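You operate a simulated robot arm through the tools that you are given. There is no shell and no other tool. Be economical: measure what you need, move in short steps, check, and stop when the job is done.

The job below is to be done with a simulated two-armed robot. You get a single attempt, and the scene is never put back.

Task
Empty the vial with the teal stopper into the red box.
Fine: put the vial back in its hole of the black rack and push its stopper in. Set down upright: what you pick out.

The check looks at the end state, three seconds after you hand in, the way a careful person would. Anything else that was tipped, shoved, dropped, spilled or broken makes it a failure. Lids that push on must go on centred and level and be pressed home; caps that screw on are set level and turned clockwise until they are tight.

Robot
Two 7-joint arms with fingered hands on one trunk, on a base that drives. Base frame: it is fixed to the floor where the robot stands at the start and does not move with it; the origin is under the middle of the robot, x ahead of it, y to its left, z up; the surface under the hand at the start is at about z = 900. Lengths are in mm, angles in rad, forces in N, time in s.
The left shoulder is at the start at [70, 153, 1197], the right one opposite. With the tool pointing down near the work surface each hand reaches from about 100 to 880 mm from the robot's upright axis, wherever it stands, measured 20 degrees to its own side. Places, roughly: store bench top [600, -400, 900]. Payload 3.9 kg a hand.
The tool frame of a hand sits at the grasp point between the pads (the TCP): z along the fingers, y along the line on which they close. The tips reach 30 mm beyond it. Largest opening 104 mm; the body of the gripper starts 35 mm behind the TCP. The gripper is a hand of 4 fingers: y runs from the thumb to the fingers, the wrist lies at [-17, -104, -178] in the tool frame, and closing takes about 1.5 s.
Orientation is that of the tool frame in the base frame, as a unit quaternion [x, y, z, w]. With the fingers straight down and the wrist toward the robot, the tool's x, y and z point along [0, 1, 0], [1, 0, 0] and [0, 0, -1] of the base frame.

Tools
- The arms move only by the tool nudge_tool. It takes "left_increments", "right_increments" or both (then of equal length, played together; a hand with none holds still); each is a list that holds one entry, the list of rows, each a list of 6 numbers: the shift along the base's x, y, z in units of 40 mm (1.0 is 40 mm), then the turn, a rotation vector about the base's x, y, z in units of 8 degrees (1.0 is 8 degrees). In form: [[[tx, ty, tz, rx, ry, rz], ...]]. A call has 1 to 8 rows; each row shifts and turns the commanded pose from where the row before left it. "left_grip" and "right_grip" are, for a hand that has rows, the opening, from 0 (shut) to 1 (fully open), set as the call begins (left out, the last holds). A call with a number of a shift or a turn outside -1 to 1 is refused whole. Rows are played at 5 a second. More than 50 mm and 0.15 rad between two rows, or a gripper value outside its range, and nothing of the call is played. A pose out of reach is approached as far as the arm can. The call stops where the force on the tool passes 40 N (or 10 N more than at its start, if that is more) or the arm is blocked; 0.2 s more then pass. The fingers move at their own pace (about 72 mm/s each) and stop on an object; they squeeze with about 26 N. The grip force told is the motor's: it shows also when the fingers shut on nothing. Time passes only in rows, and 0.2 s behind the last, so rows that do not move let the fingers close. It gives the time, the measured TCP pose, the force on the tool (base axes), the opening and the grip force at its end, in the units of the frame above (readings bear some noise), with the torque about the TCP (base axes, N m) and any sound that the robot's microphone picked up, and new pictures: "pictures" is both (left out), scene, wrist or none (wrist: the cameras of the hands that moved).
- Cameras (640 x 400 px; columns grow to the right, rows downward): "scene" is now at [141.3, -42.5, 1433.7]; the picture's right is [-0.23, -0.97, -0.00], its down [-0.52, 0.12, -0.84] and it looks along [0.82, -0.19, -0.54] (base axes); focal length 214 px, centre (320, 200). "left" rides on the left gripper at [-66, -90, -126] in its tool frame; the picture's right is [-0.78, -0.30, 0.56], its down [0.57, -0.70, 0.42] and it looks along [0.27, 0.65, 0.71] (tool axes); focal length 275 px, centre (320, 200). "right" rides on the right gripper at [66, -90, -126] in its tool frame; the picture's right is [-0.78, 0.30, -0.56], its down [-0.57, -0.70, 0.42] and it looks along [-0.26, 0.65, 0.71] (tool axes); focal length 275 px, centre (320, 200). There is no depth. A picture from a camera that has moved, and an enlarged one, comes with that camera's place and axes in the base frame and with its lens. The place of the scene camera against the robot may be out by one fixed shift of up to 25 mm in any direction.
- raise_lower(by): slides the trunk up (or, below 0, down) by that many mm; the arms and the scene camera ride with it, the base frame stays. It gives what a move gives, with no picture.
- roll_base(legs): drives the robot by 1 to 6 legs, each [ahead, turn to the left] in mm and rad, along the robot's own axes; the way and the turn of a leg run together, so that a leg with both is an arc; at most 1500 mm and 3.142 rad a leg. The arms and the cameras ride along, it lands a little off, and it stops where it bumps. It gives what a move gives, and a new picture of the scene camera.
- curl_fingers(index, middle, ring, thumb_bend, thumb_turn, hand): sets how far each is bent, from 0 (flat) to 100 (curled in); at 30 the hand is open as for a grip, at 70 the pads meet at the TCP. One left out holds its place. A second passes; each finger stops where it meets its share of the squeeze, and holds until it gets a number again. A gripper value or a shape takes the hand back. It gives what a move gives, with no picture; readings hold the bend of each and the force on the fingers (four entries, about 0 where the hand has none), thumb and palm. thumb_turn goes from beside the hand (0) to across from the fingers (100), as for a grip.
- hand_shape(shape, hand): the hand has 4 fingers and takes this shape, open, in about a second: jaw (thumb against the fingers, like two jaws); tri (thumb and two fingers); tip (a fingertip pinch); poke (one finger out to press); point (the index stretched); flat (the hand flat); cup (the hand cupped); fist (a fist). The gripper value then closes the fingers along that shape, each until it touches; the sizes above hold for jaw. It gives what a move gives, with no picture.
- head_to(pan, tilt): turns the head with the scene camera to pan (to the left, within 1.501 rad either way) and tilt (down, from -0.506 to 1.204), counted from straight ahead of the robot. It gives what a move gives, and a new picture of the scene camera.
- zoom(camera, box): a new picture of the part [left, top, right, bottom] of that camera's present view, enlarged. No time passes.
- job_done(): hands the job in; it is judged then, once.

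Go step by step. Nothing tells you exact positions but the pictures and the camera data: compare them with the known pose of the tool, close in by small moves and look again before you grip or let go. The budget is 120 turns and 260 pictures, counting those below and the enlarged ones. Unless the task says otherwise, let go and move clear before handing in, and close with one line.

The tools are called as name(argument=value, ...) on one line, values as JSON. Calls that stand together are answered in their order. nudge_tool: Moves the arms, as the interface text tells. Its arguments: {"type":"object","properties":{"left_increments":{"type":"array","items":{"type":"array","items":{"type":"array","items":{"type":"number"}}}},"left_grip":{"type":"number"},"right_increments":{"type":"array","items":{"type":"array","items":{"type":"array","items":{"type":"number"}}}},"right_grip":{"type":"number"},"pictures":{"type":"string","enum":["both","scene","wrist","none"]}},"required":[]} The other tools are called the same way: raise_lower (by) slides the trunk up or down; hand_shape (shape, hand) gives the hand a shape; curl_fingers (index, middle, ring, thumb_bend, thumb_turn, hand) moves the fingers one by one; roll_base (legs) drives the base; head_to (pan, tilt) turns the head that bears the scene camera; zoom (camera, box) takes an enlarged picture of a part of a camera's view; job_done () hands the job in.

At the start:

```text
time: 0.0
left_ee_pos: [603.3, 54.2, 1385.5]
left_orientation: [0.707, 0.707, 0.0, 0.001]
left_force: [0.1, -0.1, -0.6]
left_torque: [0.01, 0.01, -0.01]
left_gripper_width: 103.7
left_grip_force: 0.1
left_shape: jaw
left_bend: [30.0, 30.0, 30.0, 30.0, 97.0]
left_finger forces: [0.0, 0.0, 0.0, 0.1, 0.0, 0.0]
right_ee_pos: [447.1, -409.1, 1385.2]
right_orientation: [0.707, 0.707, 0.0, 0.0]
right_force: [-0.3, -0.5, 0.2]
right_torque: [0.0, 0.0, -0.02]
right_gripper_width: 103.4
right_grip_force: 0.2
right_shape: jaw
right_bend: [30.0, 30.0, 30.0, 30.0, 97.0]
right_finger forces: [0.0, 0.1, 0.0, 0.0, 0.1, 0.0]
trunk travel left (down, up): [-650.0, 290.0]
robot x, y, heading: [0.6, -3.7, 0.002]
head pan, tilt: [-0.232, 0.567]
```

scene: 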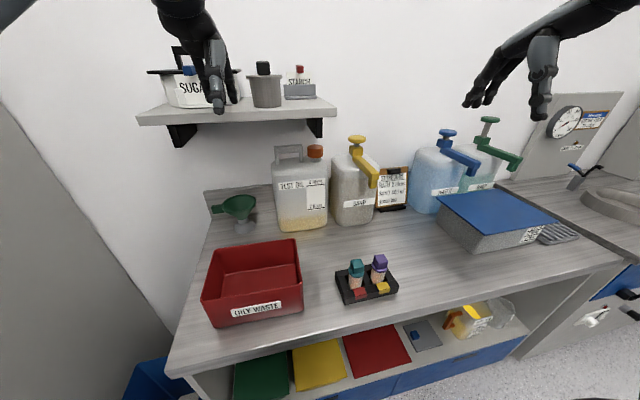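
right: 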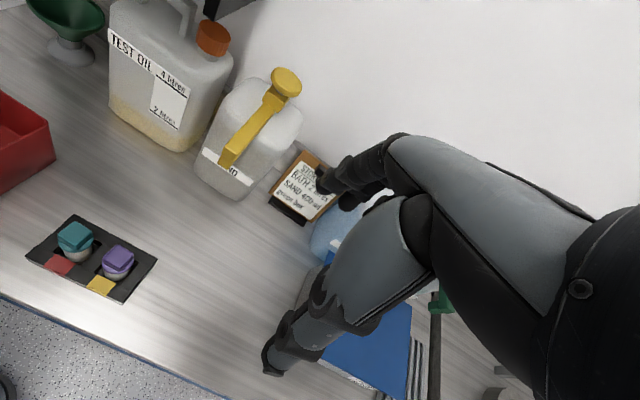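
left: 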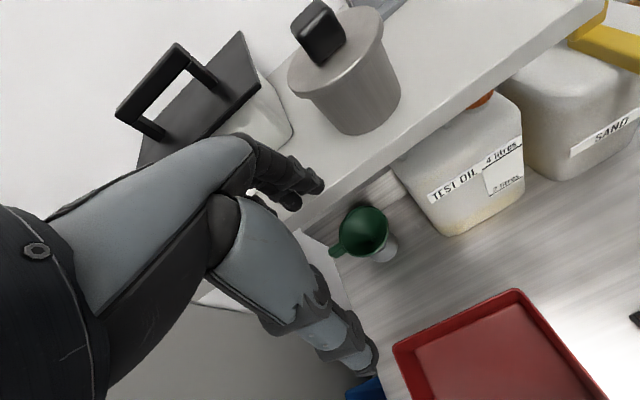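

I see a black rack with two vials (teal and purple stoppers) and a red box to its left on the bench. I'll zoom in first to locate them.

zoom(camera="scene", box=[310, 230, 430, 310])

zoom(camera="right", box=[10, 190, 180, 310])

```text
5.00 times, centred on (370, 270) of scene
camera zoom: at [141.3, -42.5, 1433.7], right [-0.23, -0.97, 0.0], down [-0.52, 0.12, -0.84], along [0.82, -0.19, -0.54], focal length 1072 px, centre (70, -150)
```

zoom: 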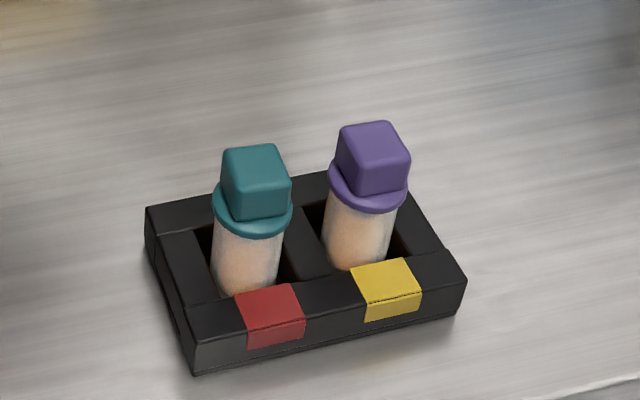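

```text
3.33 times, centred on (95, 250) of right
camera zoom: at [357.0, -343.8, 1512.6], right [0.3, -0.78, 0.56], down [-0.7, -0.57, -0.42], along [0.65, -0.26, -0.71], focal length 918 px, centre (1070, 33)
```

zoom: 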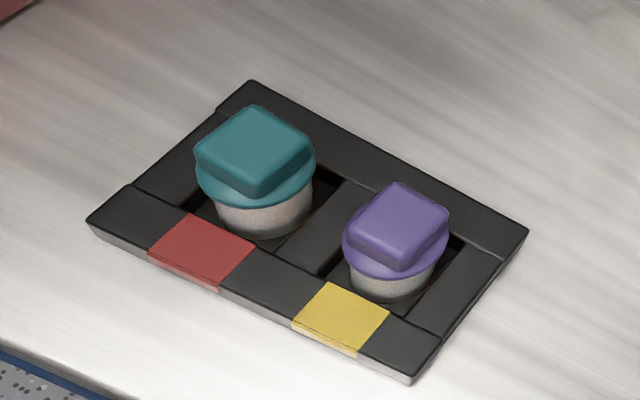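

The rack is near (480, -205), and the vials are fairly large, about 38 mm across with tops near z≈1000. I'll bring the right hand above the rack for a closer look.

nudge_tool(right_increments=[[[0.14, 0.85, -0.6, 0, 0, 0], [0.14, 0.85, -0.6, 0, 0, 0], [0.14, 0.85, -0.6, 0, 0, 0], [0.14, 0.85, -0.6, 0, 0, 0], [0.14, 0.85, -0.6, 0, 0, 0], [0.14, 0.85, -0.6, 0, 0, 0]]], pictures="both")

```text
time: 1.4
left_ee_pos: [604.7, 56.8, 1385.4]
left_orientation: [0.707, 0.707, -0.002, 0.0]
left_force: [-1.0, -0.7, -1.0]
left_torque: [-0.03, 0.03, -0.01]
left_gripper_width: 103.8
left_grip_force: 0.1
left_shape: jaw
left_bend: [30.0, 30.0, 30.0, 30.0, 97.0]
left_finger forces: [0.0, 0.0, 0.0, 0.0, 0.1, 0.0]
right_ee_pos: [481.9, -204.4, 1241.7]
right_orientation: [0.707, 0.707, 0.0, 0.0]
right_force: [0.9, 0.3, -0.3]
right_torque: [-0.01, -0.02, 0.04]
right_gripper_width: 104.0
right_grip_force: 0.0
right_shape: jaw
right_bend: [30.0, 30.0, 30.0, 30.0, 97.0]
right_finger forces: [0.0, 0.1, 0.1, 0.1, 0.0, 0.0]
trunk travel left (down, up): [-650.0, 290.0]
robot x, y, heading: [1.7, 1.1, 0.002]
head pan, tilt: [-0.232, 0.567]
camera scene: at [142.5, -41.2, 1433.6], right [-0.23, -0.97, 0.0], down [-0.52, 0.12, -0.84], along [0.82, -0.19, -0.54], focal length 214 px, centre (320, 200)
camera right: at [393.0, -138.8, 1368.3], right [0.3, -0.78, 0.56], down [-0.7, -0.57, -0.42], along [0.65, -0.26, -0.71], focal length 275 px, centre (320, 200)
```

scene: 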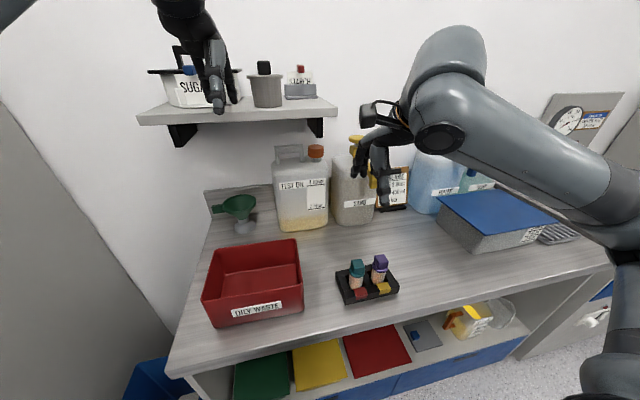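
right: 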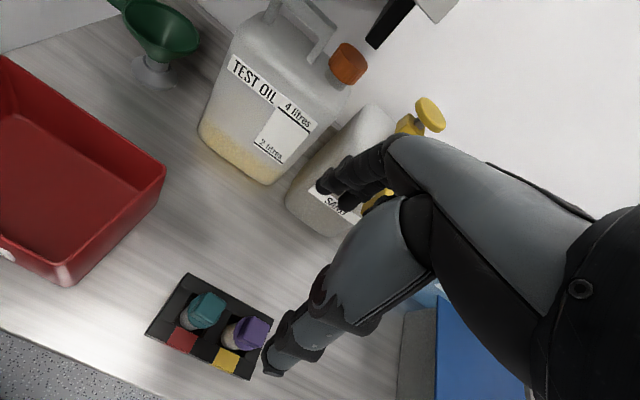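

zoom(camera="right", box=[130, 260, 290, 390])

zoom(camera="scene", box=[190, 220, 410, 340])

```text
3.08 times, centred on (210, 325) of right
camera zoom: at [393.0, -138.8, 1368.3], right [0.3, -0.78, 0.56], down [-0.7, -0.57, -0.42], along [0.65, -0.26, -0.71], focal length 847 px, centre (658, -185)
```

zoom: 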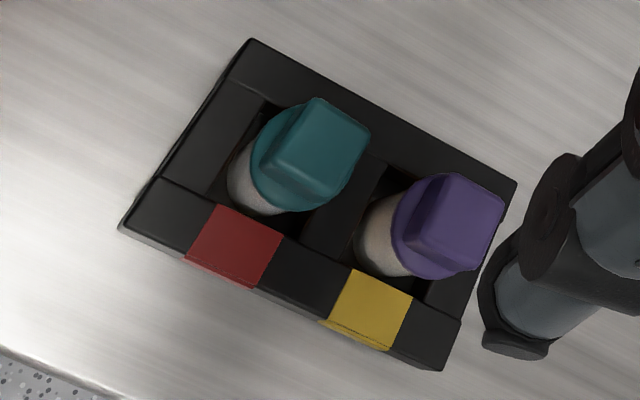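

```text
2.91 times, centred on (300, 280) of scene
camera zoom: at [142.5, -41.2, 1433.6], right [-0.23, -0.97, 0.0], down [-0.52, 0.12, -0.84], along [0.82, -0.19, -0.54], focal length 624 px, centre (378, -33)
```

zoom: 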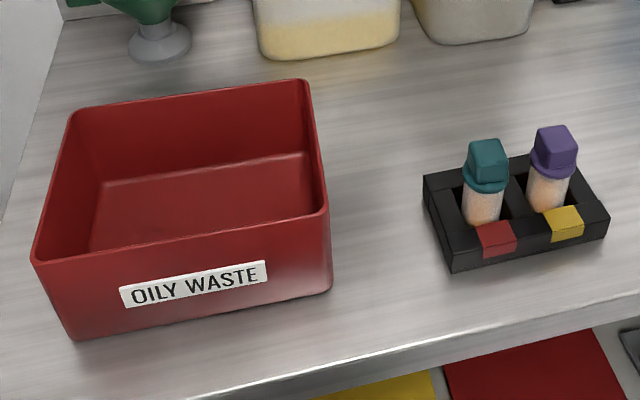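

Triangulating from the two right-camera views, the teal stopper's top is near (477, -197, 1008) and the purple one near (480, -260, 1008). The rack is axis-aligned. The plan is to lift the vial by its stopper with a fingertip pinch of the right hand, grip its body with the left hand, pull it off and pour. First I'll try the pinch shape.

hand_shape(hand="right", shape="tip")

zoom(camera="right", box=[0, 0, 640, 400])

zoom(camera="scene", box=[320, 80, 440, 160])

```text
time: 2.3
left_ee_pos: [603.2, 54.2, 1386.4]
left_orientation: [0.707, 0.707, -0.001, 0.0]
left_force: [-0.2, 0.7, 0.0]
left_torque: [0.02, 0.02, -0.02]
left_gripper_width: 103.9
left_grip_force: 0.1
left_shape: jaw
left_bend: [30.0, 30.0, 30.0, 30.0, 97.0]
left_finger forces: [0.1, 0.0, 0.0, 0.0, 0.0, 0.0]
right_ee_pos: [481.5, -206.8, 1242.0]
right_orientation: [0.707, 0.707, 0.0, 0.0]
right_force: [1.0, 0.9, -0.1]
right_torque: [0.02, -0.02, -0.01]
right_gripper_width: 103.9
right_grip_force: 0.1
right_shape: tip
right_bend: [30.0, 98.0, 99.0, 30.0, 97.0]
right_finger forces: [0.1, 0.0, 0.0, 0.0, 0.1, 0.0]
trunk travel left (down, up): [-650.0, 290.0]
robot x, y, heading: [-3.0, 0.0, -0.003]
head pan, tilt: [-0.232, 0.567]
```

```text
1.00 times, centred on (320, 200) of right (not enlarged: the box is as wide or as high as the picture)
camera zoom: at [391.7, -141.2, 1368.7], right [0.3, -0.78, 0.56], down [-0.7, -0.57, -0.42], along [0.65, -0.26, -0.71], focal length 275 px, centre (320, 200)
```

zoom: 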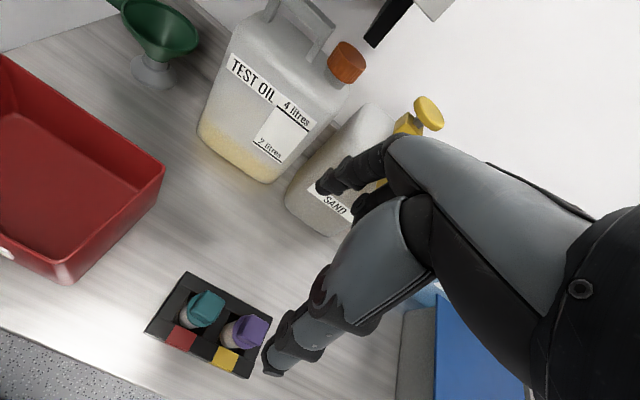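

```text
5.00 times, centred on (380, 120) of scene
camera zoom: at [141.1, -42.8, 1433.7], right [-0.23, -0.97, 0.0], down [-0.52, 0.12, -0.84], along [0.82, -0.19, -0.54], focal length 1072 px, centre (20, 600)
```

zoom: 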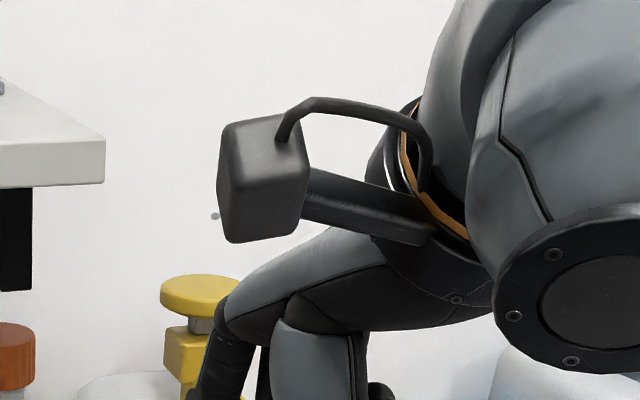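

The folded fingers of the right hand would hang over the purple vial, so I'll use the left hand (tip pinch) for the stopper and the right hand, turned horizontal and pointing left, for the vial body. I'll retreat and rotate the right hand while the left comes over.

hand_shape(hand="left", shape="tip")

nudge_tool(left_increments=[[[-0.39, -0.31, -0.31, 0, 0, 0], [-0.39, -0.31, -0.31, 0, 0, 0], [-0.39, -0.31, -0.31, 0, 0, 0], [-0.39, -0.31, -0.31, 0, 0, 0], [-0.39, -0.31, -0.31, 0, 0, 0], [-0.39, -0.31, -0.31, 0, 0, 0], [-0.39, -0.31, -0.31, 0, 0, 0], [-0.39, -0.31, -0.31, 0, 0, 0]]], right_increments=[[[0, -0.75, 0, 0.9, 0, 0], [0, -0.75, 0, 0.9, 0, 0], [0, -0.75, 0, 0.9, 0, 0], [0, -0.75, 0, 0.9, 0, 0], [0, -0.75, 0, 0.9, 0, 0], [0, -0.75, 0, 0.9, 0, 0], [0, -0.75, 0, 0.9, 0, 0], [0, -0.75, 0, 0.9, 0, 0]]], pictures="none")

nudge_tool(left_increments=[[[0, -0.8, -0.2, 0, 0, 0], [0, -0.8, -0.2, 0, 0, 0], [0, -0.8, -0.2, 0, 0, 0], [0, -0.7, -0.2, 0, 0, 0]]], right_increments=[[[0, 0, 0, 1, 0, 0], [0, 0, 0, 1, 0, 0], [0, 0, 0, 1, 0, 0], [0, 0, 0, 1, 0, 0]]], pictures="both")

```text
time: 3.2
left_ee_pos: [604.9, 55.4, 1384.3]
left_orientation: [0.707, 0.707, 0.0, 0.0]
left_force: [-0.3, -0.1, -0.7]
left_torque: [0.01, 0.02, 0.01]
left_gripper_width: 103.3
left_grip_force: 0.1
left_shape: tip
left_bend: [30.0, 98.0, 99.0, 30.0, 97.0]
left_finger forces: [0.1, 0.0, 0.0, 0.1, 0.0, 0.0]
right_ee_pos: [482.7, -206.1, 1241.7]
right_orientation: [0.707, 0.707, 0.001, 0.001]
right_force: [0.2, 0.8, -0.5]
right_torque: [-0.01, -0.04, -0.01]
right_gripper_width: 103.8
right_grip_force: 0.1
right_shape: tip
right_bend: [30.0, 98.0, 99.0, 30.0, 97.0]
right_finger forces: [0.1, 0.0, 0.1, 0.0, 0.0, 0.1]
trunk travel left (down, up): [-650.0, 290.0]
robot x, y, heading: [-2.3, 1.1, -0.001]
head pan, tilt: [-0.232, 0.567]
```

```text
time: 5.0
left_ee_pos: [479.0, -46.7, 1286.8]
left_orientation: [0.707, 0.707, 0.001, 0.0]
left_force: [-1.2, 0.1, 0.4]
left_torque: [0.04, 0.0, -0.01]
left_gripper_width: 103.9
left_grip_force: 0.1
left_shape: tip
left_bend: [31.0, 98.0, 99.0, 30.0, 97.0]
left_finger forces: [0.0, 0.1, 0.0, 0.0, 0.0, 0.0]
right_ee_pos: [481.9, -446.3, 1240.5]
right_orientation: [0.619, 0.619, 0.342, -0.341]
right_force: [0.8, -0.5, 0.0]
right_torque: [0.01, 0.03, 0.02]
right_gripper_width: 103.9
right_grip_force: 0.0
right_shape: tip
right_bend: [30.0, 98.0, 99.0, 30.0, 97.0]
right_finger forces: [0.0, 0.0, 0.0, 0.0, 0.0, 0.1]
trunk travel left (down, up): [-650.0, 290.0]
robot x, y, heading: [1.6, -1.0, 0.001]
head pan, tilt: [-0.232, 0.567]
```

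```text
time: 6.0
left_ee_pos: [477.0, -172.5, 1253.7]
left_orientation: [0.707, 0.707, 0.0, -0.001]
left_force: [0.2, 0.0, 0.3]
left_torque: [0.02, 0.0, 0.03]
left_gripper_width: 103.9
left_grip_force: 0.0
left_shape: tip
left_bend: [31.0, 98.0, 99.0, 30.0, 97.0]
left_finger forces: [0.0, 0.1, 0.0, 0.0, 0.0, 0.0]
right_ee_pos: [482.3, -448.4, 1240.9]
right_orientation: [0.501, 0.501, 0.499, -0.499]
right_force: [0.0, -0.3, -0.3]
right_torque: [0.0, 0.01, 0.0]
right_gripper_width: 103.7
right_grip_force: 0.1
right_shape: tip
right_bend: [30.0, 98.0, 99.0, 30.0, 97.0]
right_finger forces: [0.0, 0.1, 0.0, 0.0, 0.1, 0.0]
trunk travel left (down, up): [-650.0, 290.0]
robot x, y, heading: [2.8, -0.0, -0.002]
head pan, tilt: [-0.232, 0.567]
camera scene: at [141.5, -45.6, 1433.6], right [-0.23, -0.97, 0.0], down [-0.52, 0.13, -0.84], along [0.82, -0.19, -0.54], focal length 214 px, centre (320, 200)
camera right: at [391.1, -574.0, 1308.7], right [0.3, -0.56, -0.77], down [-0.7, 0.42, -0.57], along [0.65, 0.71, -0.27], focal length 275 px, centre (320, 200)
camera left: at [387.0, -239.1, 1379.9], right [-0.3, -0.77, -0.56], down [-0.7, 0.57, -0.42], along [0.65, 0.27, -0.71], focal length 275 px, centre (320, 200)
```

scene: 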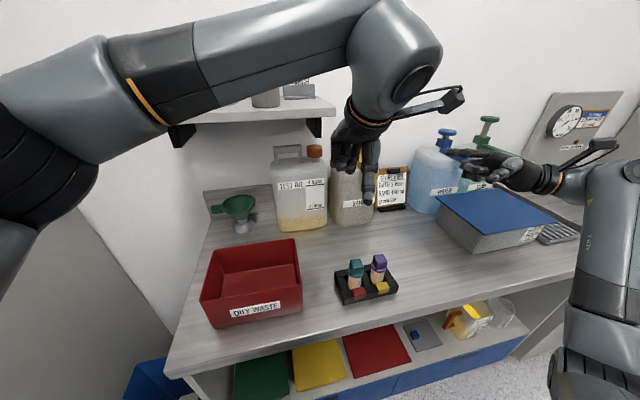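
right: 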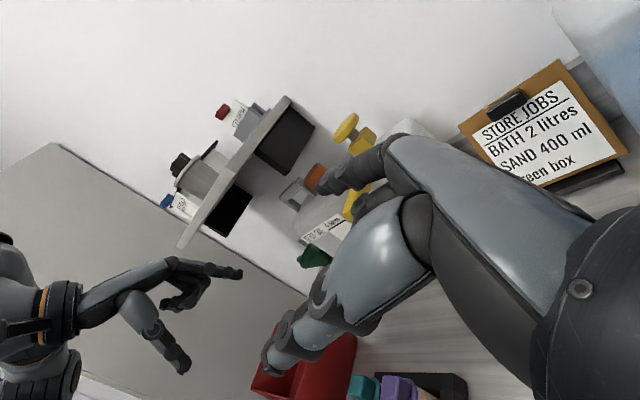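
left: 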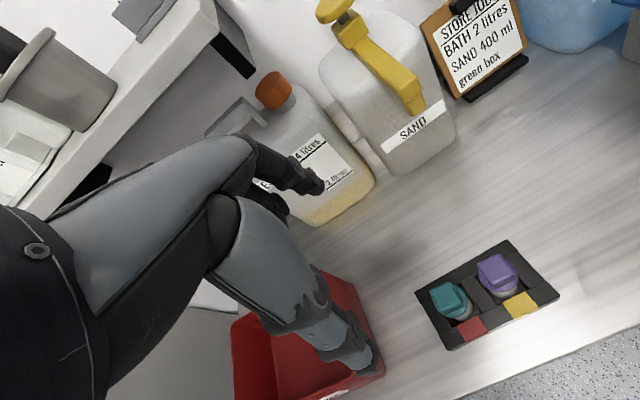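

Wrist views agree on the teal stopper near (475, -200). I'll descend the left hand partway above it and refine.

nudge_tool(left_increments=[[[0, -0.16, -0.9, 0, 0, 0], [0, -0.16, -0.9, 0, 0, 0], [0, -0.16, -0.9, 0, 0, 0], [0, -0.16, -0.9, 0, 0, 0]]], pictures="both")

zoom(camera="scene", box=[310, 180, 430, 310])

zoom(camera="right", box=[120, 260, 460, 400])

```text
time: 7.0
left_ee_pos: [479.2, -195.6, 1110.3]
left_orientation: [0.707, 0.708, 0.0, 0.0]
left_force: [-0.9, -1.1, -0.1]
left_torque: [-0.04, 0.0, 0.02]
left_gripper_width: 103.9
left_grip_force: 0.1
left_shape: tip
left_bend: [31.0, 98.0, 99.0, 30.0, 97.0]
left_finger forces: [0.0, 0.1, 0.1, 0.0, 0.1, 0.0]
right_ee_pos: [482.5, -446.1, 1242.4]
right_orientation: [0.501, 0.502, 0.498, -0.499]
right_force: [-0.2, -0.1, -0.4]
right_torque: [0.01, 0.0, 0.04]
right_gripper_width: 103.6
right_grip_force: 0.0
right_shape: tip
right_bend: [30.0, 98.0, 99.0, 30.0, 97.0]
right_finger forces: [0.0, 0.0, 0.1, 0.0, 0.0, 0.0]
trunk travel left (down, up): [-650.0, 290.0]
robot x, y, heading: [0.7, 0.8, -0.001]
head pan, tilt: [-0.232, 0.567]
camera scene: at [142.1, -43.8, 1433.6], right [-0.23, -0.97, 0.0], down [-0.52, 0.12, -0.84], along [0.82, -0.19, -0.54], focal length 214 px, centre (320, 200)
camera left: at [388.2, -263.6, 1235.9], right [-0.3, -0.78, -0.56], down [-0.7, 0.57, -0.42], along [0.65, 0.27, -0.71], focal length 275 px, centre (320, 200)
```

scene: 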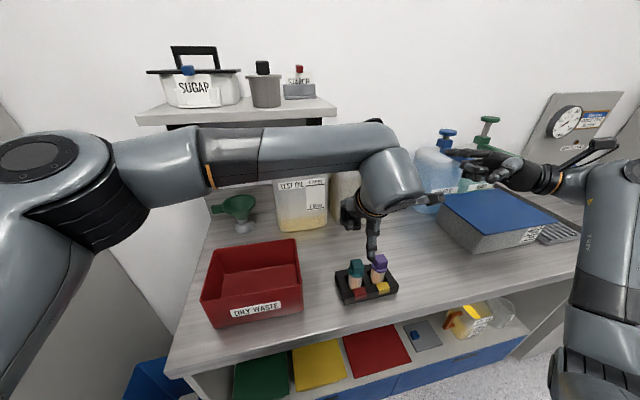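
left: 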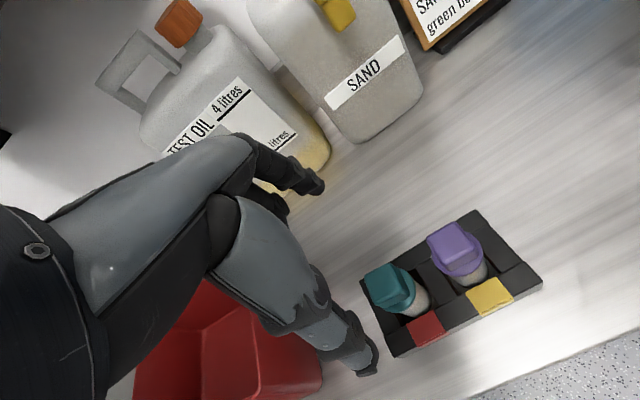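

```text
3.08 times, centred on (370, 245) of scene
camera zoom: at [142.1, -43.8, 1433.6], right [-0.23, -0.97, 0.0], down [-0.52, 0.12, -0.84], along [0.82, -0.19, -0.54], focal length 660 px, centre (166, 62)
```

zoom: 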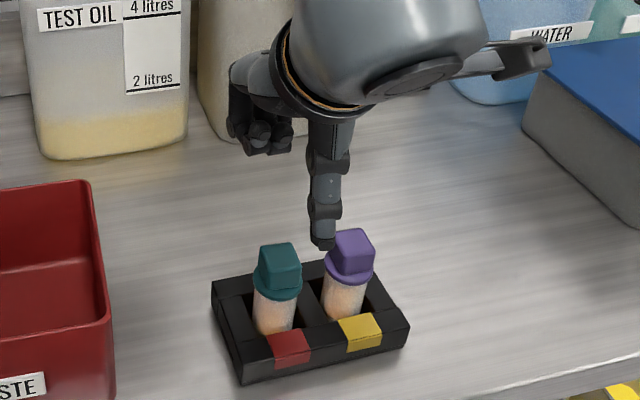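

```text
1.88 times, centred on (290, 330) of right
camera zoom: at [391.7, -572.1, 1309.6], right [0.3, -0.56, -0.77], down [-0.7, 0.42, -0.57], along [0.65, 0.71, -0.27], focal length 518 px, centre (376, -45)
```

zoom: 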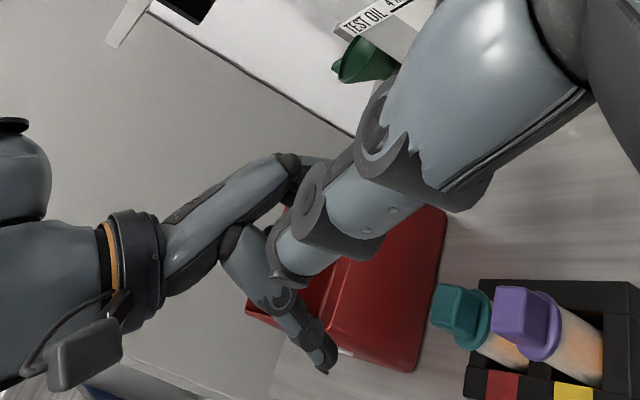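

Estimates cluster around (473, -201, 1009). I'll lower further to just above the stopper and check alignment.

nudge_tool(left_increments=[[[-0.06, -0.08, -0.75, 0, 0, 0], [-0.06, -0.08, -0.75, 0, 0, 0]]], pictures="wrist")

zoom(camera="scene", box=[310, 200, 430, 310])

zoom(camera="left", box=[240, 140, 540, 390])

```text
time: 7.6
left_ee_pos: [474.6, -200.8, 1051.9]
left_orientation: [0.707, 0.707, 0.0, 0.0]
left_force: [0.0, -0.3, 0.0]
left_torque: [0.04, -0.01, 0.02]
left_gripper_width: 103.6
left_grip_force: 0.0
left_shape: tip
left_bend: [31.0, 98.0, 99.0, 30.0, 97.0]
left_finger forces: [0.0, 0.0, 0.0, 0.0, 0.0, 0.1]
right_ee_pos: [482.0, -446.8, 1240.8]
right_orientation: [0.502, 0.502, 0.498, -0.498]
right_force: [-0.5, 0.0, 1.0]
right_torque: [0.03, -0.04, -0.02]
right_gripper_width: 103.9
right_grip_force: 0.1
right_shape: tip
right_bend: [30.0, 98.0, 99.0, 30.0, 97.0]
right_finger forces: [0.0, 0.0, 0.0, 0.1, 0.0, 0.0]
trunk travel left (down, up): [-650.0, 290.0]
robot x, y, heading: [-0.7, -0.9, 0.004]
head pan, tilt: [-0.232, 0.567]
camera left: at [383.3, -266.6, 1177.1], right [-0.3, -0.78, -0.56], down [-0.7, 0.57, -0.42], along [0.65, 0.26, -0.71], focal length 275 px, centre (320, 200)
```

left: 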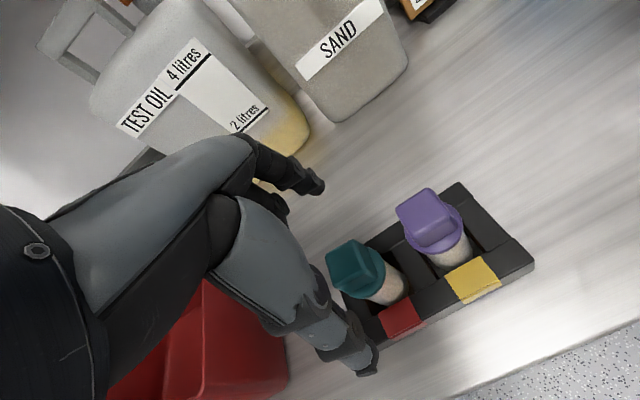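

```text
3.64 times, centred on (370, 255) of scene
camera zoom: at [141.8, -43.7, 1433.6], right [-0.23, -0.97, 0.0], down [-0.52, 0.12, -0.84], along [0.82, -0.19, -0.54], focal length 780 px, centre (138, 0)
```

zoom: 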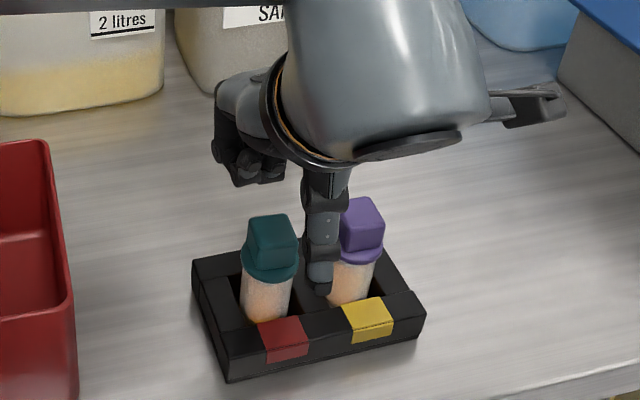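

```text
1.60 times, centred on (390, 265) of left
camera zoom: at [383.3, -266.6, 1177.1], right [-0.3, -0.78, -0.56], down [-0.7, 0.57, -0.42], along [0.65, 0.26, -0.71], focal length 440 px, centre (208, 96)
```

zoom: 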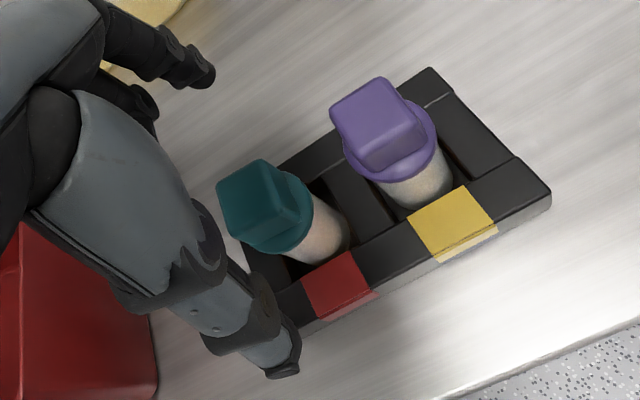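

Alignment looks within a few mm. I'll lower the pinch around the teal cube with the tips just above the flange, then look before closing.

nudge_tool(left_increments=[[[-0.02, -0.02, -0.45, 0, 0, 0], [-0.02, -0.02, -0.45, 0, 0, 0]]], pictures="wrist")

zoom(camera="scene", box=[310, 200, 430, 310])

zoom(camera="right", box=[220, 260, 480, 400])

```text
time: 8.2
left_ee_pos: [472.1, -200.5, 1013.2]
left_orientation: [0.707, 0.707, 0.0, 0.0]
left_force: [0.0, -0.4, -0.1]
left_torque: [-0.02, 0.01, -0.02]
left_gripper_width: 103.7
left_grip_force: 0.0
left_shape: tip
left_bend: [31.0, 98.0, 99.0, 30.0, 97.0]
left_finger forces: [0.0, 0.1, 0.1, 0.1, 0.1, 0.1]
right_ee_pos: [482.4, -445.6, 1242.2]
right_orientation: [0.502, 0.501, 0.498, -0.499]
right_force: [0.4, -0.7, -0.2]
right_torque: [0.0, 0.03, 0.04]
right_gripper_width: 103.6
right_grip_force: 0.0
right_shape: tip
right_bend: [30.0, 98.0, 99.0, 30.0, 97.0]
right_finger forces: [0.1, 0.1, 0.1, 0.1, 0.0, 0.0]
trunk travel left (down, up): [-650.0, 290.0]
robot x, y, heading: [-0.8, -4.4, 0.001]
head pan, tilt: [-0.232, 0.567]
camera left: at [381.9, -267.6, 1140.0], right [-0.3, -0.78, -0.56], down [-0.7, 0.57, -0.42], along [0.65, 0.27, -0.71], focal length 275 px, centre (320, 200)
```

left: 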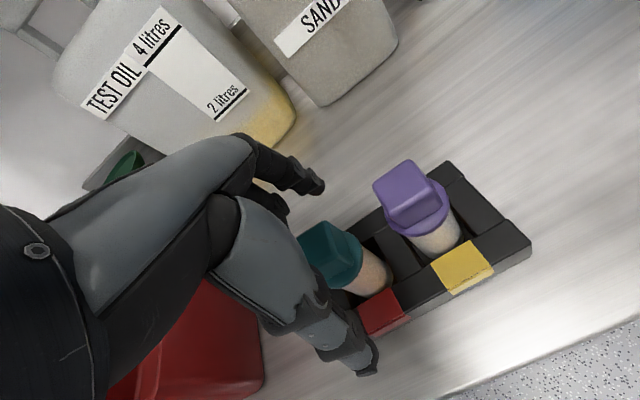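

```text
3.64 times, centred on (370, 255) of scene
camera zoom: at [141.5, -43.2, 1433.6], right [-0.23, -0.97, 0.0], down [-0.52, 0.12, -0.84], along [0.82, -0.19, -0.54], focal length 780 px, centre (138, 0)
```

zoom: 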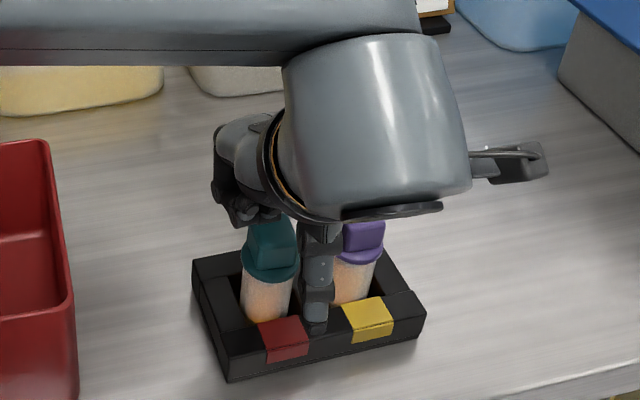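

```text
2.46 times, centred on (350, 330) of right
camera zoom: at [391.1, -571.6, 1310.0], right [0.3, -0.56, -0.77], down [-0.7, 0.42, -0.58], along [0.65, 0.71, -0.27], focal length 678 px, centre (246, -120)
```

zoom: 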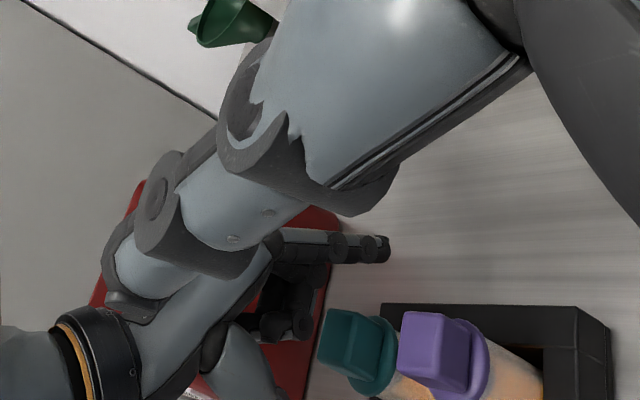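

zoom(camera="left", box=[260, 160, 420, 390])

```text
1.74 times, centred on (340, 275) of left
camera zoom: at [381.9, -267.6, 1140.0], right [-0.3, -0.78, -0.56], down [-0.7, 0.57, -0.42], along [0.65, 0.27, -0.71], focal length 479 px, centre (285, 70)
```

zoom: 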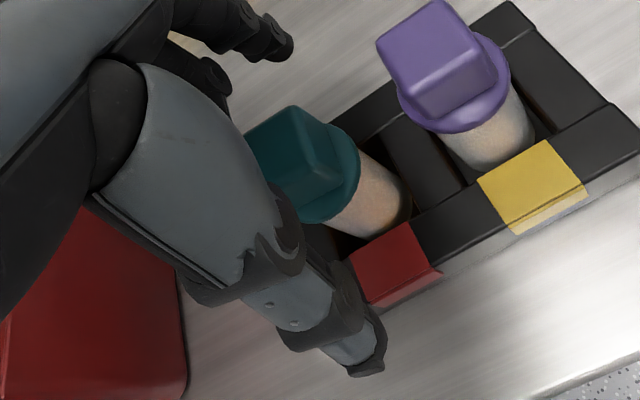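

The pinch straddles the cube adequately. I'll close it now.

nudge_tool(left_increments=[[[0, 0, 0, 0, 0, 0], [0, 0, 0, 0, 0, 0], [0, 0, 0, 0, 0, 0], [0, 0, 0, 0, 0, 0], [0, 0, 0, 0, 0, 0], [0, 0, 0, 0, 0, 0], [0, 0, 0, 0, 0, 0]]], left_grip=0, pictures="wrist")

zoom(camera="scene", box=[310, 200, 430, 310])

zoom(camera="right", box=[220, 260, 480, 400])

```text
time: 9.8
left_ee_pos: [472.7, -200.4, 1013.3]
left_orientation: [0.707, 0.707, 0.001, 0.0]
left_force: [-0.3, -0.4, 0.7]
left_torque: [0.0, 0.03, 0.01]
left_gripper_width: 24.1
left_grip_force: 26.7
left_shape: tip
left_bend: [73.0, 100.0, 100.0, 74.0, 100.0]
left_finger forces: [23.6, 0.1, 0.0, 0.0, 23.5, 0.0]
right_ee_pos: [482.0, -446.2, 1242.8]
right_orientation: [0.502, 0.502, 0.499, -0.498]
right_force: [-0.1, 0.0, 0.2]
right_torque: [0.02, -0.01, -0.02]
right_gripper_width: 103.9
right_grip_force: 0.2
right_shape: tip
right_bend: [30.0, 98.0, 99.0, 30.0, 97.0]
right_finger forces: [0.0, 0.0, 0.0, 0.0, 0.0, 0.0]
trunk travel left (down, up): [-650.0, 290.0]
robot x, y, heading: [1.9, -1.3, -0.001]
head pan, tilt: [-0.232, 0.567]
camera left: at [381.9, -267.1, 1140.3], right [-0.3, -0.78, -0.56], down [-0.7, 0.57, -0.42], along [0.65, 0.27, -0.71], focal length 275 px, centre (320, 200)
```

left: 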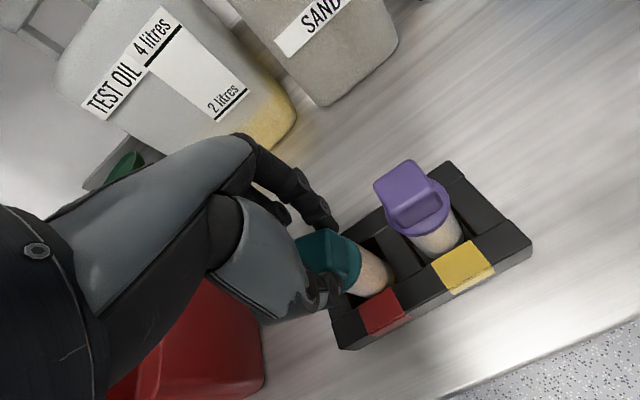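

```text
3.64 times, centred on (370, 255) of scene
camera zoom: at [141.3, -42.8, 1433.7], right [-0.23, -0.97, 0.0], down [-0.52, 0.12, -0.84], along [0.82, -0.19, -0.54], focal length 780 px, centre (138, 0)
```

zoom: 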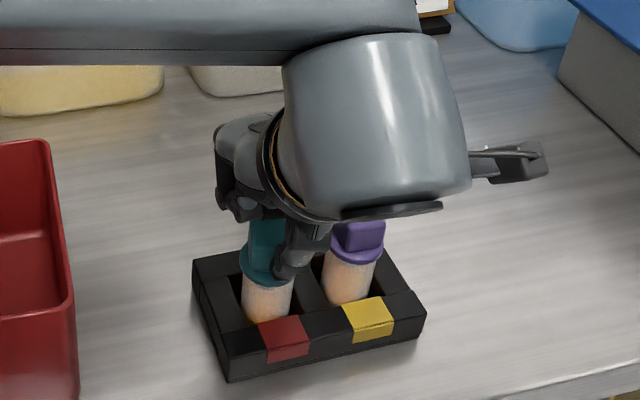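

```text
2.46 times, centred on (350, 330) of right
camera zoom: at [391.0, -571.2, 1310.2], right [0.3, -0.56, -0.77], down [-0.7, 0.42, -0.58], along [0.65, 0.71, -0.27], focal length 678 px, centre (246, -120)
```

zoom: 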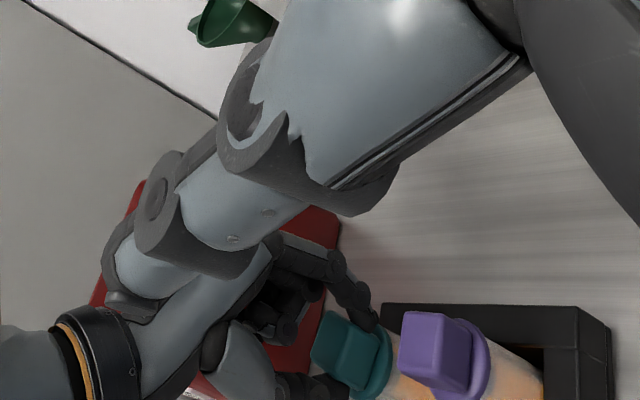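

It's holding the cube at 24 mm, but the fingers look offset towards the -y edge. I'll open, shift 6 mm to +y and close again.

nudge_tool(left_increments=[[[0, 0, 0, 0, 0, 0], [0, 0, 0, 0, 0, 0], [0, 0, 0, 0, 0, 0], [0, 0, 0, 0, 0, 0], [0, 0.15, 0, 0, 0, 0]]], left_grip=0.8, pictures="none")

nudge_tool(left_increments=[[[0, 0, 0, 0, 0, 0], [0, 0, 0, 0, 0, 0], [0, 0, 0, 0, 0, 0], [0, 0, 0, 0, 0, 0], [0, 0, 0, 0, 0, 0], [0, 0, 0, 0, 0, 0], [0, 0, 0, 0, 0, 0]]], left_grip=0, pictures="none")

zoom(camera="scene", box=[330, 230, 410, 310])

zoom(camera="left", box=[260, 160, 420, 330])

```text
time: 11.0
left_ee_pos: [473.7, -193.8, 1013.9]
left_orientation: [0.706, 0.708, -0.001, 0.0]
left_force: [-0.1, -0.6, -0.3]
left_torque: [0.03, 0.01, 0.02]
left_gripper_width: 82.9
left_grip_force: 0.1
left_shape: tip
left_bend: [28.0, 98.0, 99.0, 47.0, 98.0]
left_finger forces: [0.0, 0.1, 0.0, 0.0, 0.1, 0.1]
right_ee_pos: [481.0, -444.2, 1242.7]
right_orientation: [0.502, 0.501, 0.499, -0.498]
right_force: [0.0, 0.5, 0.4]
right_torque: [-0.03, 0.02, 0.0]
right_gripper_width: 103.8
right_grip_force: 0.0
right_shape: tip
right_bend: [30.0, 98.0, 99.0, 30.0, 97.0]
right_finger forces: [0.0, 0.1, 0.0, 0.0, 0.0, 0.0]
trunk travel left (down, up): [-650.0, 290.0]
robot x, y, heading: [1.6, -0.3, -0.002]
head pan, tilt: [-0.232, 0.567]
```

```text
time: 12.6
left_ee_pos: [473.2, -194.7, 1014.5]
left_orientation: [0.707, 0.707, 0.0, -0.001]
left_force: [0.0, -0.4, 0.1]
left_torque: [-0.05, -0.04, -0.03]
left_gripper_width: 24.2
left_grip_force: 25.7
left_shape: tip
left_bend: [73.0, 100.0, 100.0, 74.0, 100.0]
left_finger forces: [23.6, 0.0, 0.0, 0.1, 23.3, 0.0]
right_ee_pos: [481.0, -445.5, 1242.3]
right_orientation: [0.502, 0.502, 0.498, -0.498]
right_force: [0.7, 0.2, 0.3]
right_torque: [-0.02, -0.03, 0.03]
right_gripper_width: 103.6
right_grip_force: 0.0
right_shape: tip
right_bend: [30.0, 98.0, 99.0, 30.0, 97.0]
right_finger forces: [0.0, 0.1, 0.1, 0.0, 0.0, 0.1]
trunk travel left (down, up): [-650.0, 290.0]
robot x, y, heading: [-0.2, 0.1, -0.002]
head pan, tilt: [-0.232, 0.567]
```

```text
5.00 times, centred on (370, 270) of scene
camera zoom: at [141.3, -42.8, 1433.7], right [-0.23, -0.97, 0.0], down [-0.52, 0.12, -0.84], along [0.82, -0.19, -0.54], focal length 1072 px, centre (70, -150)
```

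zoom: 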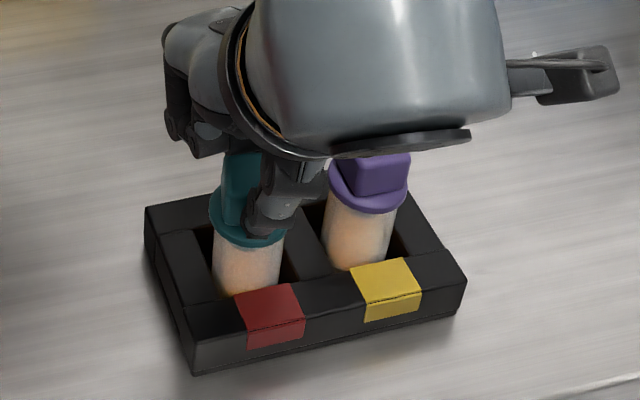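

```text
2.35 times, centred on (340, 245) of left
camera zoom: at [382.3, -261.3, 1140.2], right [-0.3, -0.78, -0.56], down [-0.7, 0.57, -0.42], along [0.65, 0.27, -0.71], focal length 648 px, centre (273, 94)
```

zoom: 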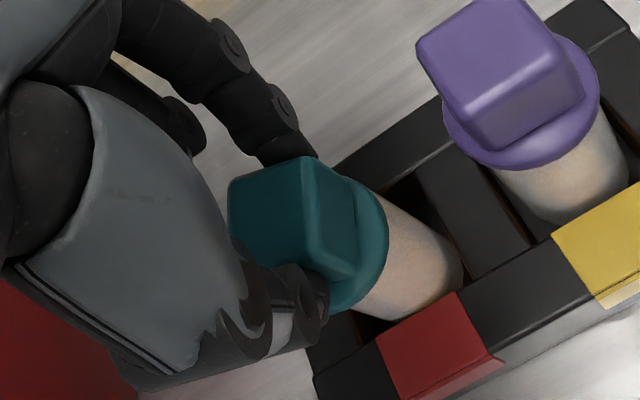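

Now it's centred. I'll lift slowly and watch whether the vial comes along.

nudge_tool(left_increments=[[[0, 0, 0.1, 0, 0, 0], [0, 0, 0.1, 0, 0, 0], [0, 0, 0.1, 0, 0, 0], [0, 0, 0.1, 0, 0, 0]]], pictures="none")

zoom(camera="scene", box=[330, 230, 410, 310])

```text
time: 13.6
left_ee_pos: [473.4, -195.8, 1029.9]
left_orientation: [0.707, 0.707, 0.0, 0.0]
left_force: [-0.8, 0.4, -0.6]
left_torque: [0.01, 0.03, 0.0]
left_gripper_width: 23.8
left_grip_force: 26.5
left_shape: tip
left_bend: [73.0, 100.0, 100.0, 74.0, 100.0]
left_finger forces: [23.5, 0.0, 0.0, 0.0, 23.6, 0.1]
right_ee_pos: [480.8, -445.2, 1242.4]
right_orientation: [0.502, 0.502, 0.498, -0.498]
right_force: [-0.1, 0.3, -0.3]
right_torque: [0.02, 0.0, 0.0]
right_gripper_width: 103.8
right_grip_force: 0.0
right_shape: tip
right_bend: [30.0, 98.0, 99.0, 30.0, 97.0]
right_finger forces: [0.1, 0.0, 0.1, 0.1, 0.1, 0.0]
trunk travel left (down, up): [-650.0, 290.0]
robot x, y, heading: [-4.6, -0.6, 0.001]
head pan, tilt: [-0.232, 0.567]
```

```text
5.00 times, centred on (370, 270) of scene
camera zoom: at [141.2, -42.8, 1433.7], right [-0.23, -0.97, 0.0], down [-0.52, 0.12, -0.84], along [0.82, -0.19, -0.54], focal length 1072 px, centre (70, -150)
```

zoom: 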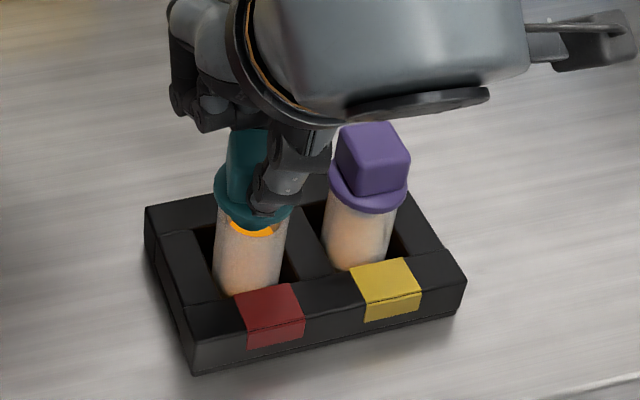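

The stopper is sliding out while the vial stays in the rack. I'll keep lifting straight up.

nudge_tool(left_increments=[[[0, 0, 0.2, 0, 0, 0], [0, 0, 0.3, 0, 0, 0], [0, 0, 0.5, 0, 0, 0], [0, 0, 0.5, 0, 0, 0]]], pictures="wrist")

zoom(camera="scene", box=[310, 190, 430, 310])

```text
time: 14.6
left_ee_pos: [471.0, -195.2, 1090.4]
left_orientation: [0.706, 0.708, -0.001, 0.0]
left_force: [1.0, 0.4, -1.0]
left_torque: [-0.02, 0.01, 0.01]
left_gripper_width: 24.2
left_grip_force: 26.0
left_shape: tip
left_bend: [73.0, 100.0, 100.0, 74.0, 100.0]
left_finger forces: [23.5, 0.1, 0.0, 0.0, 23.5, 0.0]
right_ee_pos: [480.7, -445.4, 1243.5]
right_orientation: [0.502, 0.502, 0.498, -0.499]
right_force: [-0.2, -0.4, 0.2]
right_torque: [-0.05, -0.02, 0.02]
right_gripper_width: 103.9
right_grip_force: 0.1
right_shape: tip
right_bend: [30.0, 98.0, 99.0, 30.0, 97.0]
right_finger forces: [0.1, 0.1, 0.0, 0.0, 0.0, 0.0]
trunk travel left (down, up): [-650.0, 290.0]
robot x, y, heading: [-3.0, 2.1, -0.004]
head pan, tilt: [-0.232, 0.567]
camera left: at [381.0, -261.1, 1217.0], right [-0.3, -0.78, -0.56], down [-0.7, 0.57, -0.42], along [0.65, 0.27, -0.71], focal length 275 px, centre (320, 200)
```

left: 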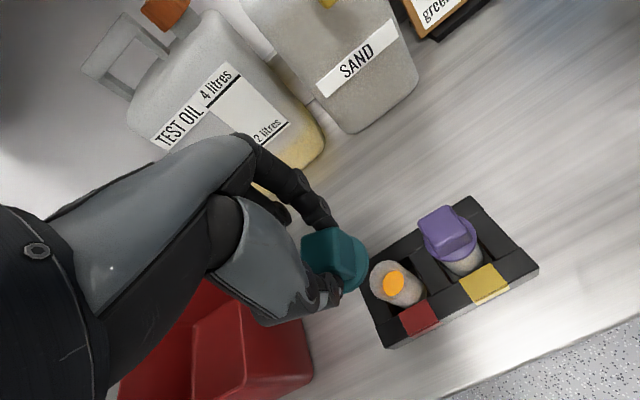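

```text
3.33 times, centred on (370, 250) of scene
camera zoom: at [140.8, -42.5, 1433.7], right [-0.23, -0.97, 0.0], down [-0.52, 0.12, -0.84], along [0.82, -0.19, -0.54], focal length 715 px, centre (153, 33)
```

zoom: 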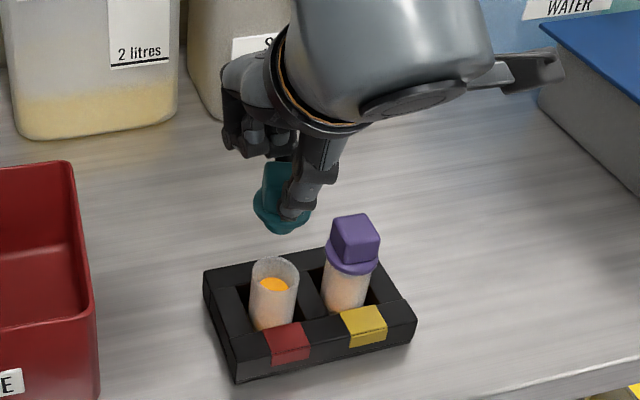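

The stopper came free and the vial stands open in the rack. I'll check the stopper's underside and its tilt from the right camera before setting it down.

zoom(camera="right", box=[220, 260, 480, 400])

zoom(camera="left", box=[280, 200, 440, 320])

```text
2.46 times, centred on (350, 330) of right
camera zoom: at [390.5, -570.9, 1310.4], right [0.3, -0.56, -0.77], down [-0.7, 0.42, -0.58], along [0.65, 0.71, -0.27], focal length 678 px, centre (246, -120)
```

zoom: 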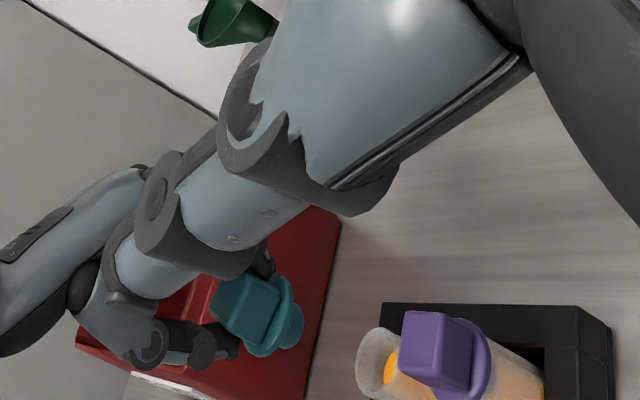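

```text
3.33 times, centred on (360, 260) of left
camera zoom: at [381.0, -261.1, 1217.0], right [-0.3, -0.78, -0.56], down [-0.7, 0.57, -0.42], along [0.65, 0.27, -0.71], focal length 918 px, centre (187, 0)
```

zoom: 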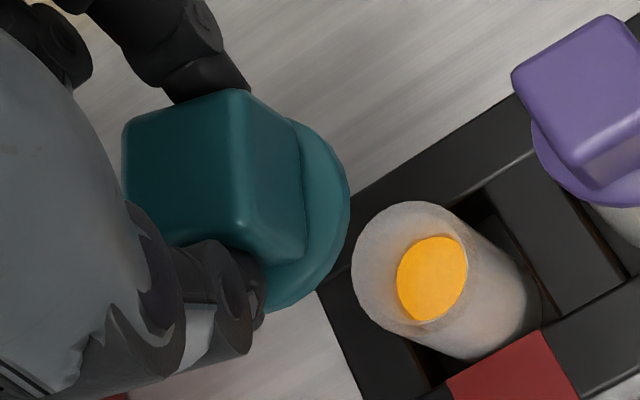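

The stopper has a short wide plug, so it can stand upright. I'll set it on the free bench right of the rack at about (473, -400), moving the right hand away first.

nudge_tool(right_increments=[[[-0.6, -0.8, 0, 0, 0, 0], [-0.6, -0.8, 0, 0, 0, 0], [-0.6, -0.8, 0, 0, 0, 0], [-0.6, -0.8, 0, 0, 0, 0], [-0.6, -0.8, 0, 0, 0, 0], [0, -0.8, 0, 0, 0, 0]]], left_increments=[[[0, 0, 0.2, 0, 0, 0], [0, 0, 0.2, 0, 0, 0], [0, 0, 0.2, 0, 0, 0], [0, 0, 0, 0, 0, 0], [0, 0, 0, 0, 0, 0], [0, 0, 0, 0, 0, 0]]], pictures="none")

nudge_tool(left_increments=[[[0, -0.86, 0, 0, 0, 0], [0, -0.86, 0, 0, 0, 0], [0, -0.86, 0, 0, 0, 0], [0, -0.86, 0, 0, 0, 0], [0, -0.86, 0, 0, 0, 0], [0, -0.86, 0, 0, 0, 0], [0, 0, -0.5, 0, 0, 0]]], pictures="both")

```text
time: 16.0
left_ee_pos: [473.3, -196.1, 1113.9]
left_orientation: [0.708, 0.706, 0.0, -0.001]
left_force: [-0.6, -0.5, 0.1]
left_torque: [-0.01, -0.01, -0.02]
left_gripper_width: 23.9
left_grip_force: 25.8
left_shape: tip
left_bend: [73.0, 100.0, 100.0, 74.0, 100.0]
left_finger forces: [23.4, 0.0, 0.1, 0.0, 23.5, 0.1]
right_ee_pos: [360.3, -637.9, 1240.4]
right_orientation: [0.502, 0.502, 0.498, -0.499]
right_force: [0.5, -0.3, -1.2]
right_torque: [0.04, -0.02, -0.01]
right_gripper_width: 104.2
right_grip_force: 0.0
right_shape: tip
right_bend: [31.0, 98.0, 99.0, 30.0, 97.0]
right_finger forces: [0.1, 0.0, 0.0, 0.1, 0.1, 0.0]
trunk travel left (down, up): [-650.0, 290.0]
robot x, y, heading: [1.4, -0.1, -0.0]
head pan, tilt: [-0.232, 0.567]
```

```text
time: 17.1
left_ee_pos: [592.0, -249.6, 1182.0]
left_orientation: [0.622, 0.78, -0.049, 0.047]
left_force: [1.1, 0.5, 0.4]
left_torque: [-0.06, 0.02, 0.0]
left_gripper_width: 23.8
left_grip_force: 25.3
left_shape: tip
left_bend: [73.0, 100.0, 100.0, 74.0, 100.0]
left_finger forces: [23.8, 0.0, 0.1, 0.0, 23.8, 0.1]
left hand out of reach, approached as far as the arm can: row 5
right_ee_pos: [363.8, -633.3, 1242.2]
right_orientation: [0.502, 0.502, 0.497, -0.499]
right_force: [-0.8, 0.6, -0.1]
right_torque: [-0.02, 0.03, 0.01]
right_gripper_width: 104.3
right_grip_force: 0.1
right_shape: tip
right_bend: [31.0, 98.0, 99.0, 30.0, 97.0]
right_finger forces: [0.1, 0.1, 0.1, 0.0, 0.0, 0.1]
trunk travel left (down, up): [-650.0, 290.0]
robot x, y, heading: [1.6, -1.5, 0.004]
head pan, tilt: [-0.232, 0.567]
stopped in row 5 (left hand): the arm was blocked; the commanded pose is now the measured one
camera scene: at [144.4, -39.1, 1433.4], right [-0.23, -0.97, 0.0], down [-0.53, 0.12, -0.84], along [0.82, -0.19, -0.54], focal length 214 px, centre (320, 200)
camera left: at [516.5, -317.1, 1318.2], right [-0.11, -0.89, -0.44], down [-0.81, 0.34, -0.49], along [0.58, 0.3, -0.75], focal length 275 px, centre (320, 200)
```

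scene: 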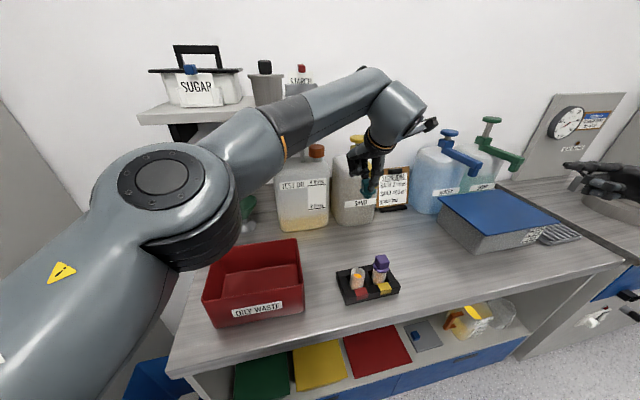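
left: 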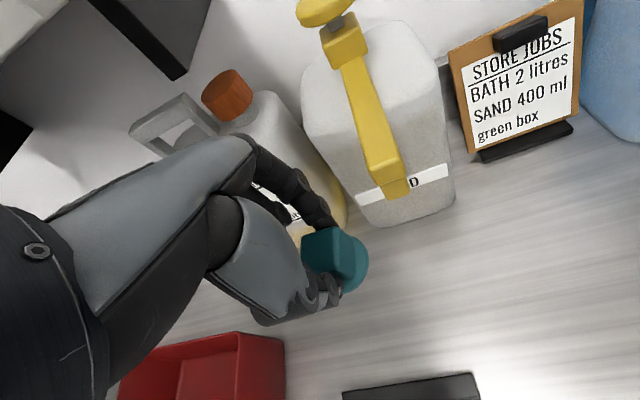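

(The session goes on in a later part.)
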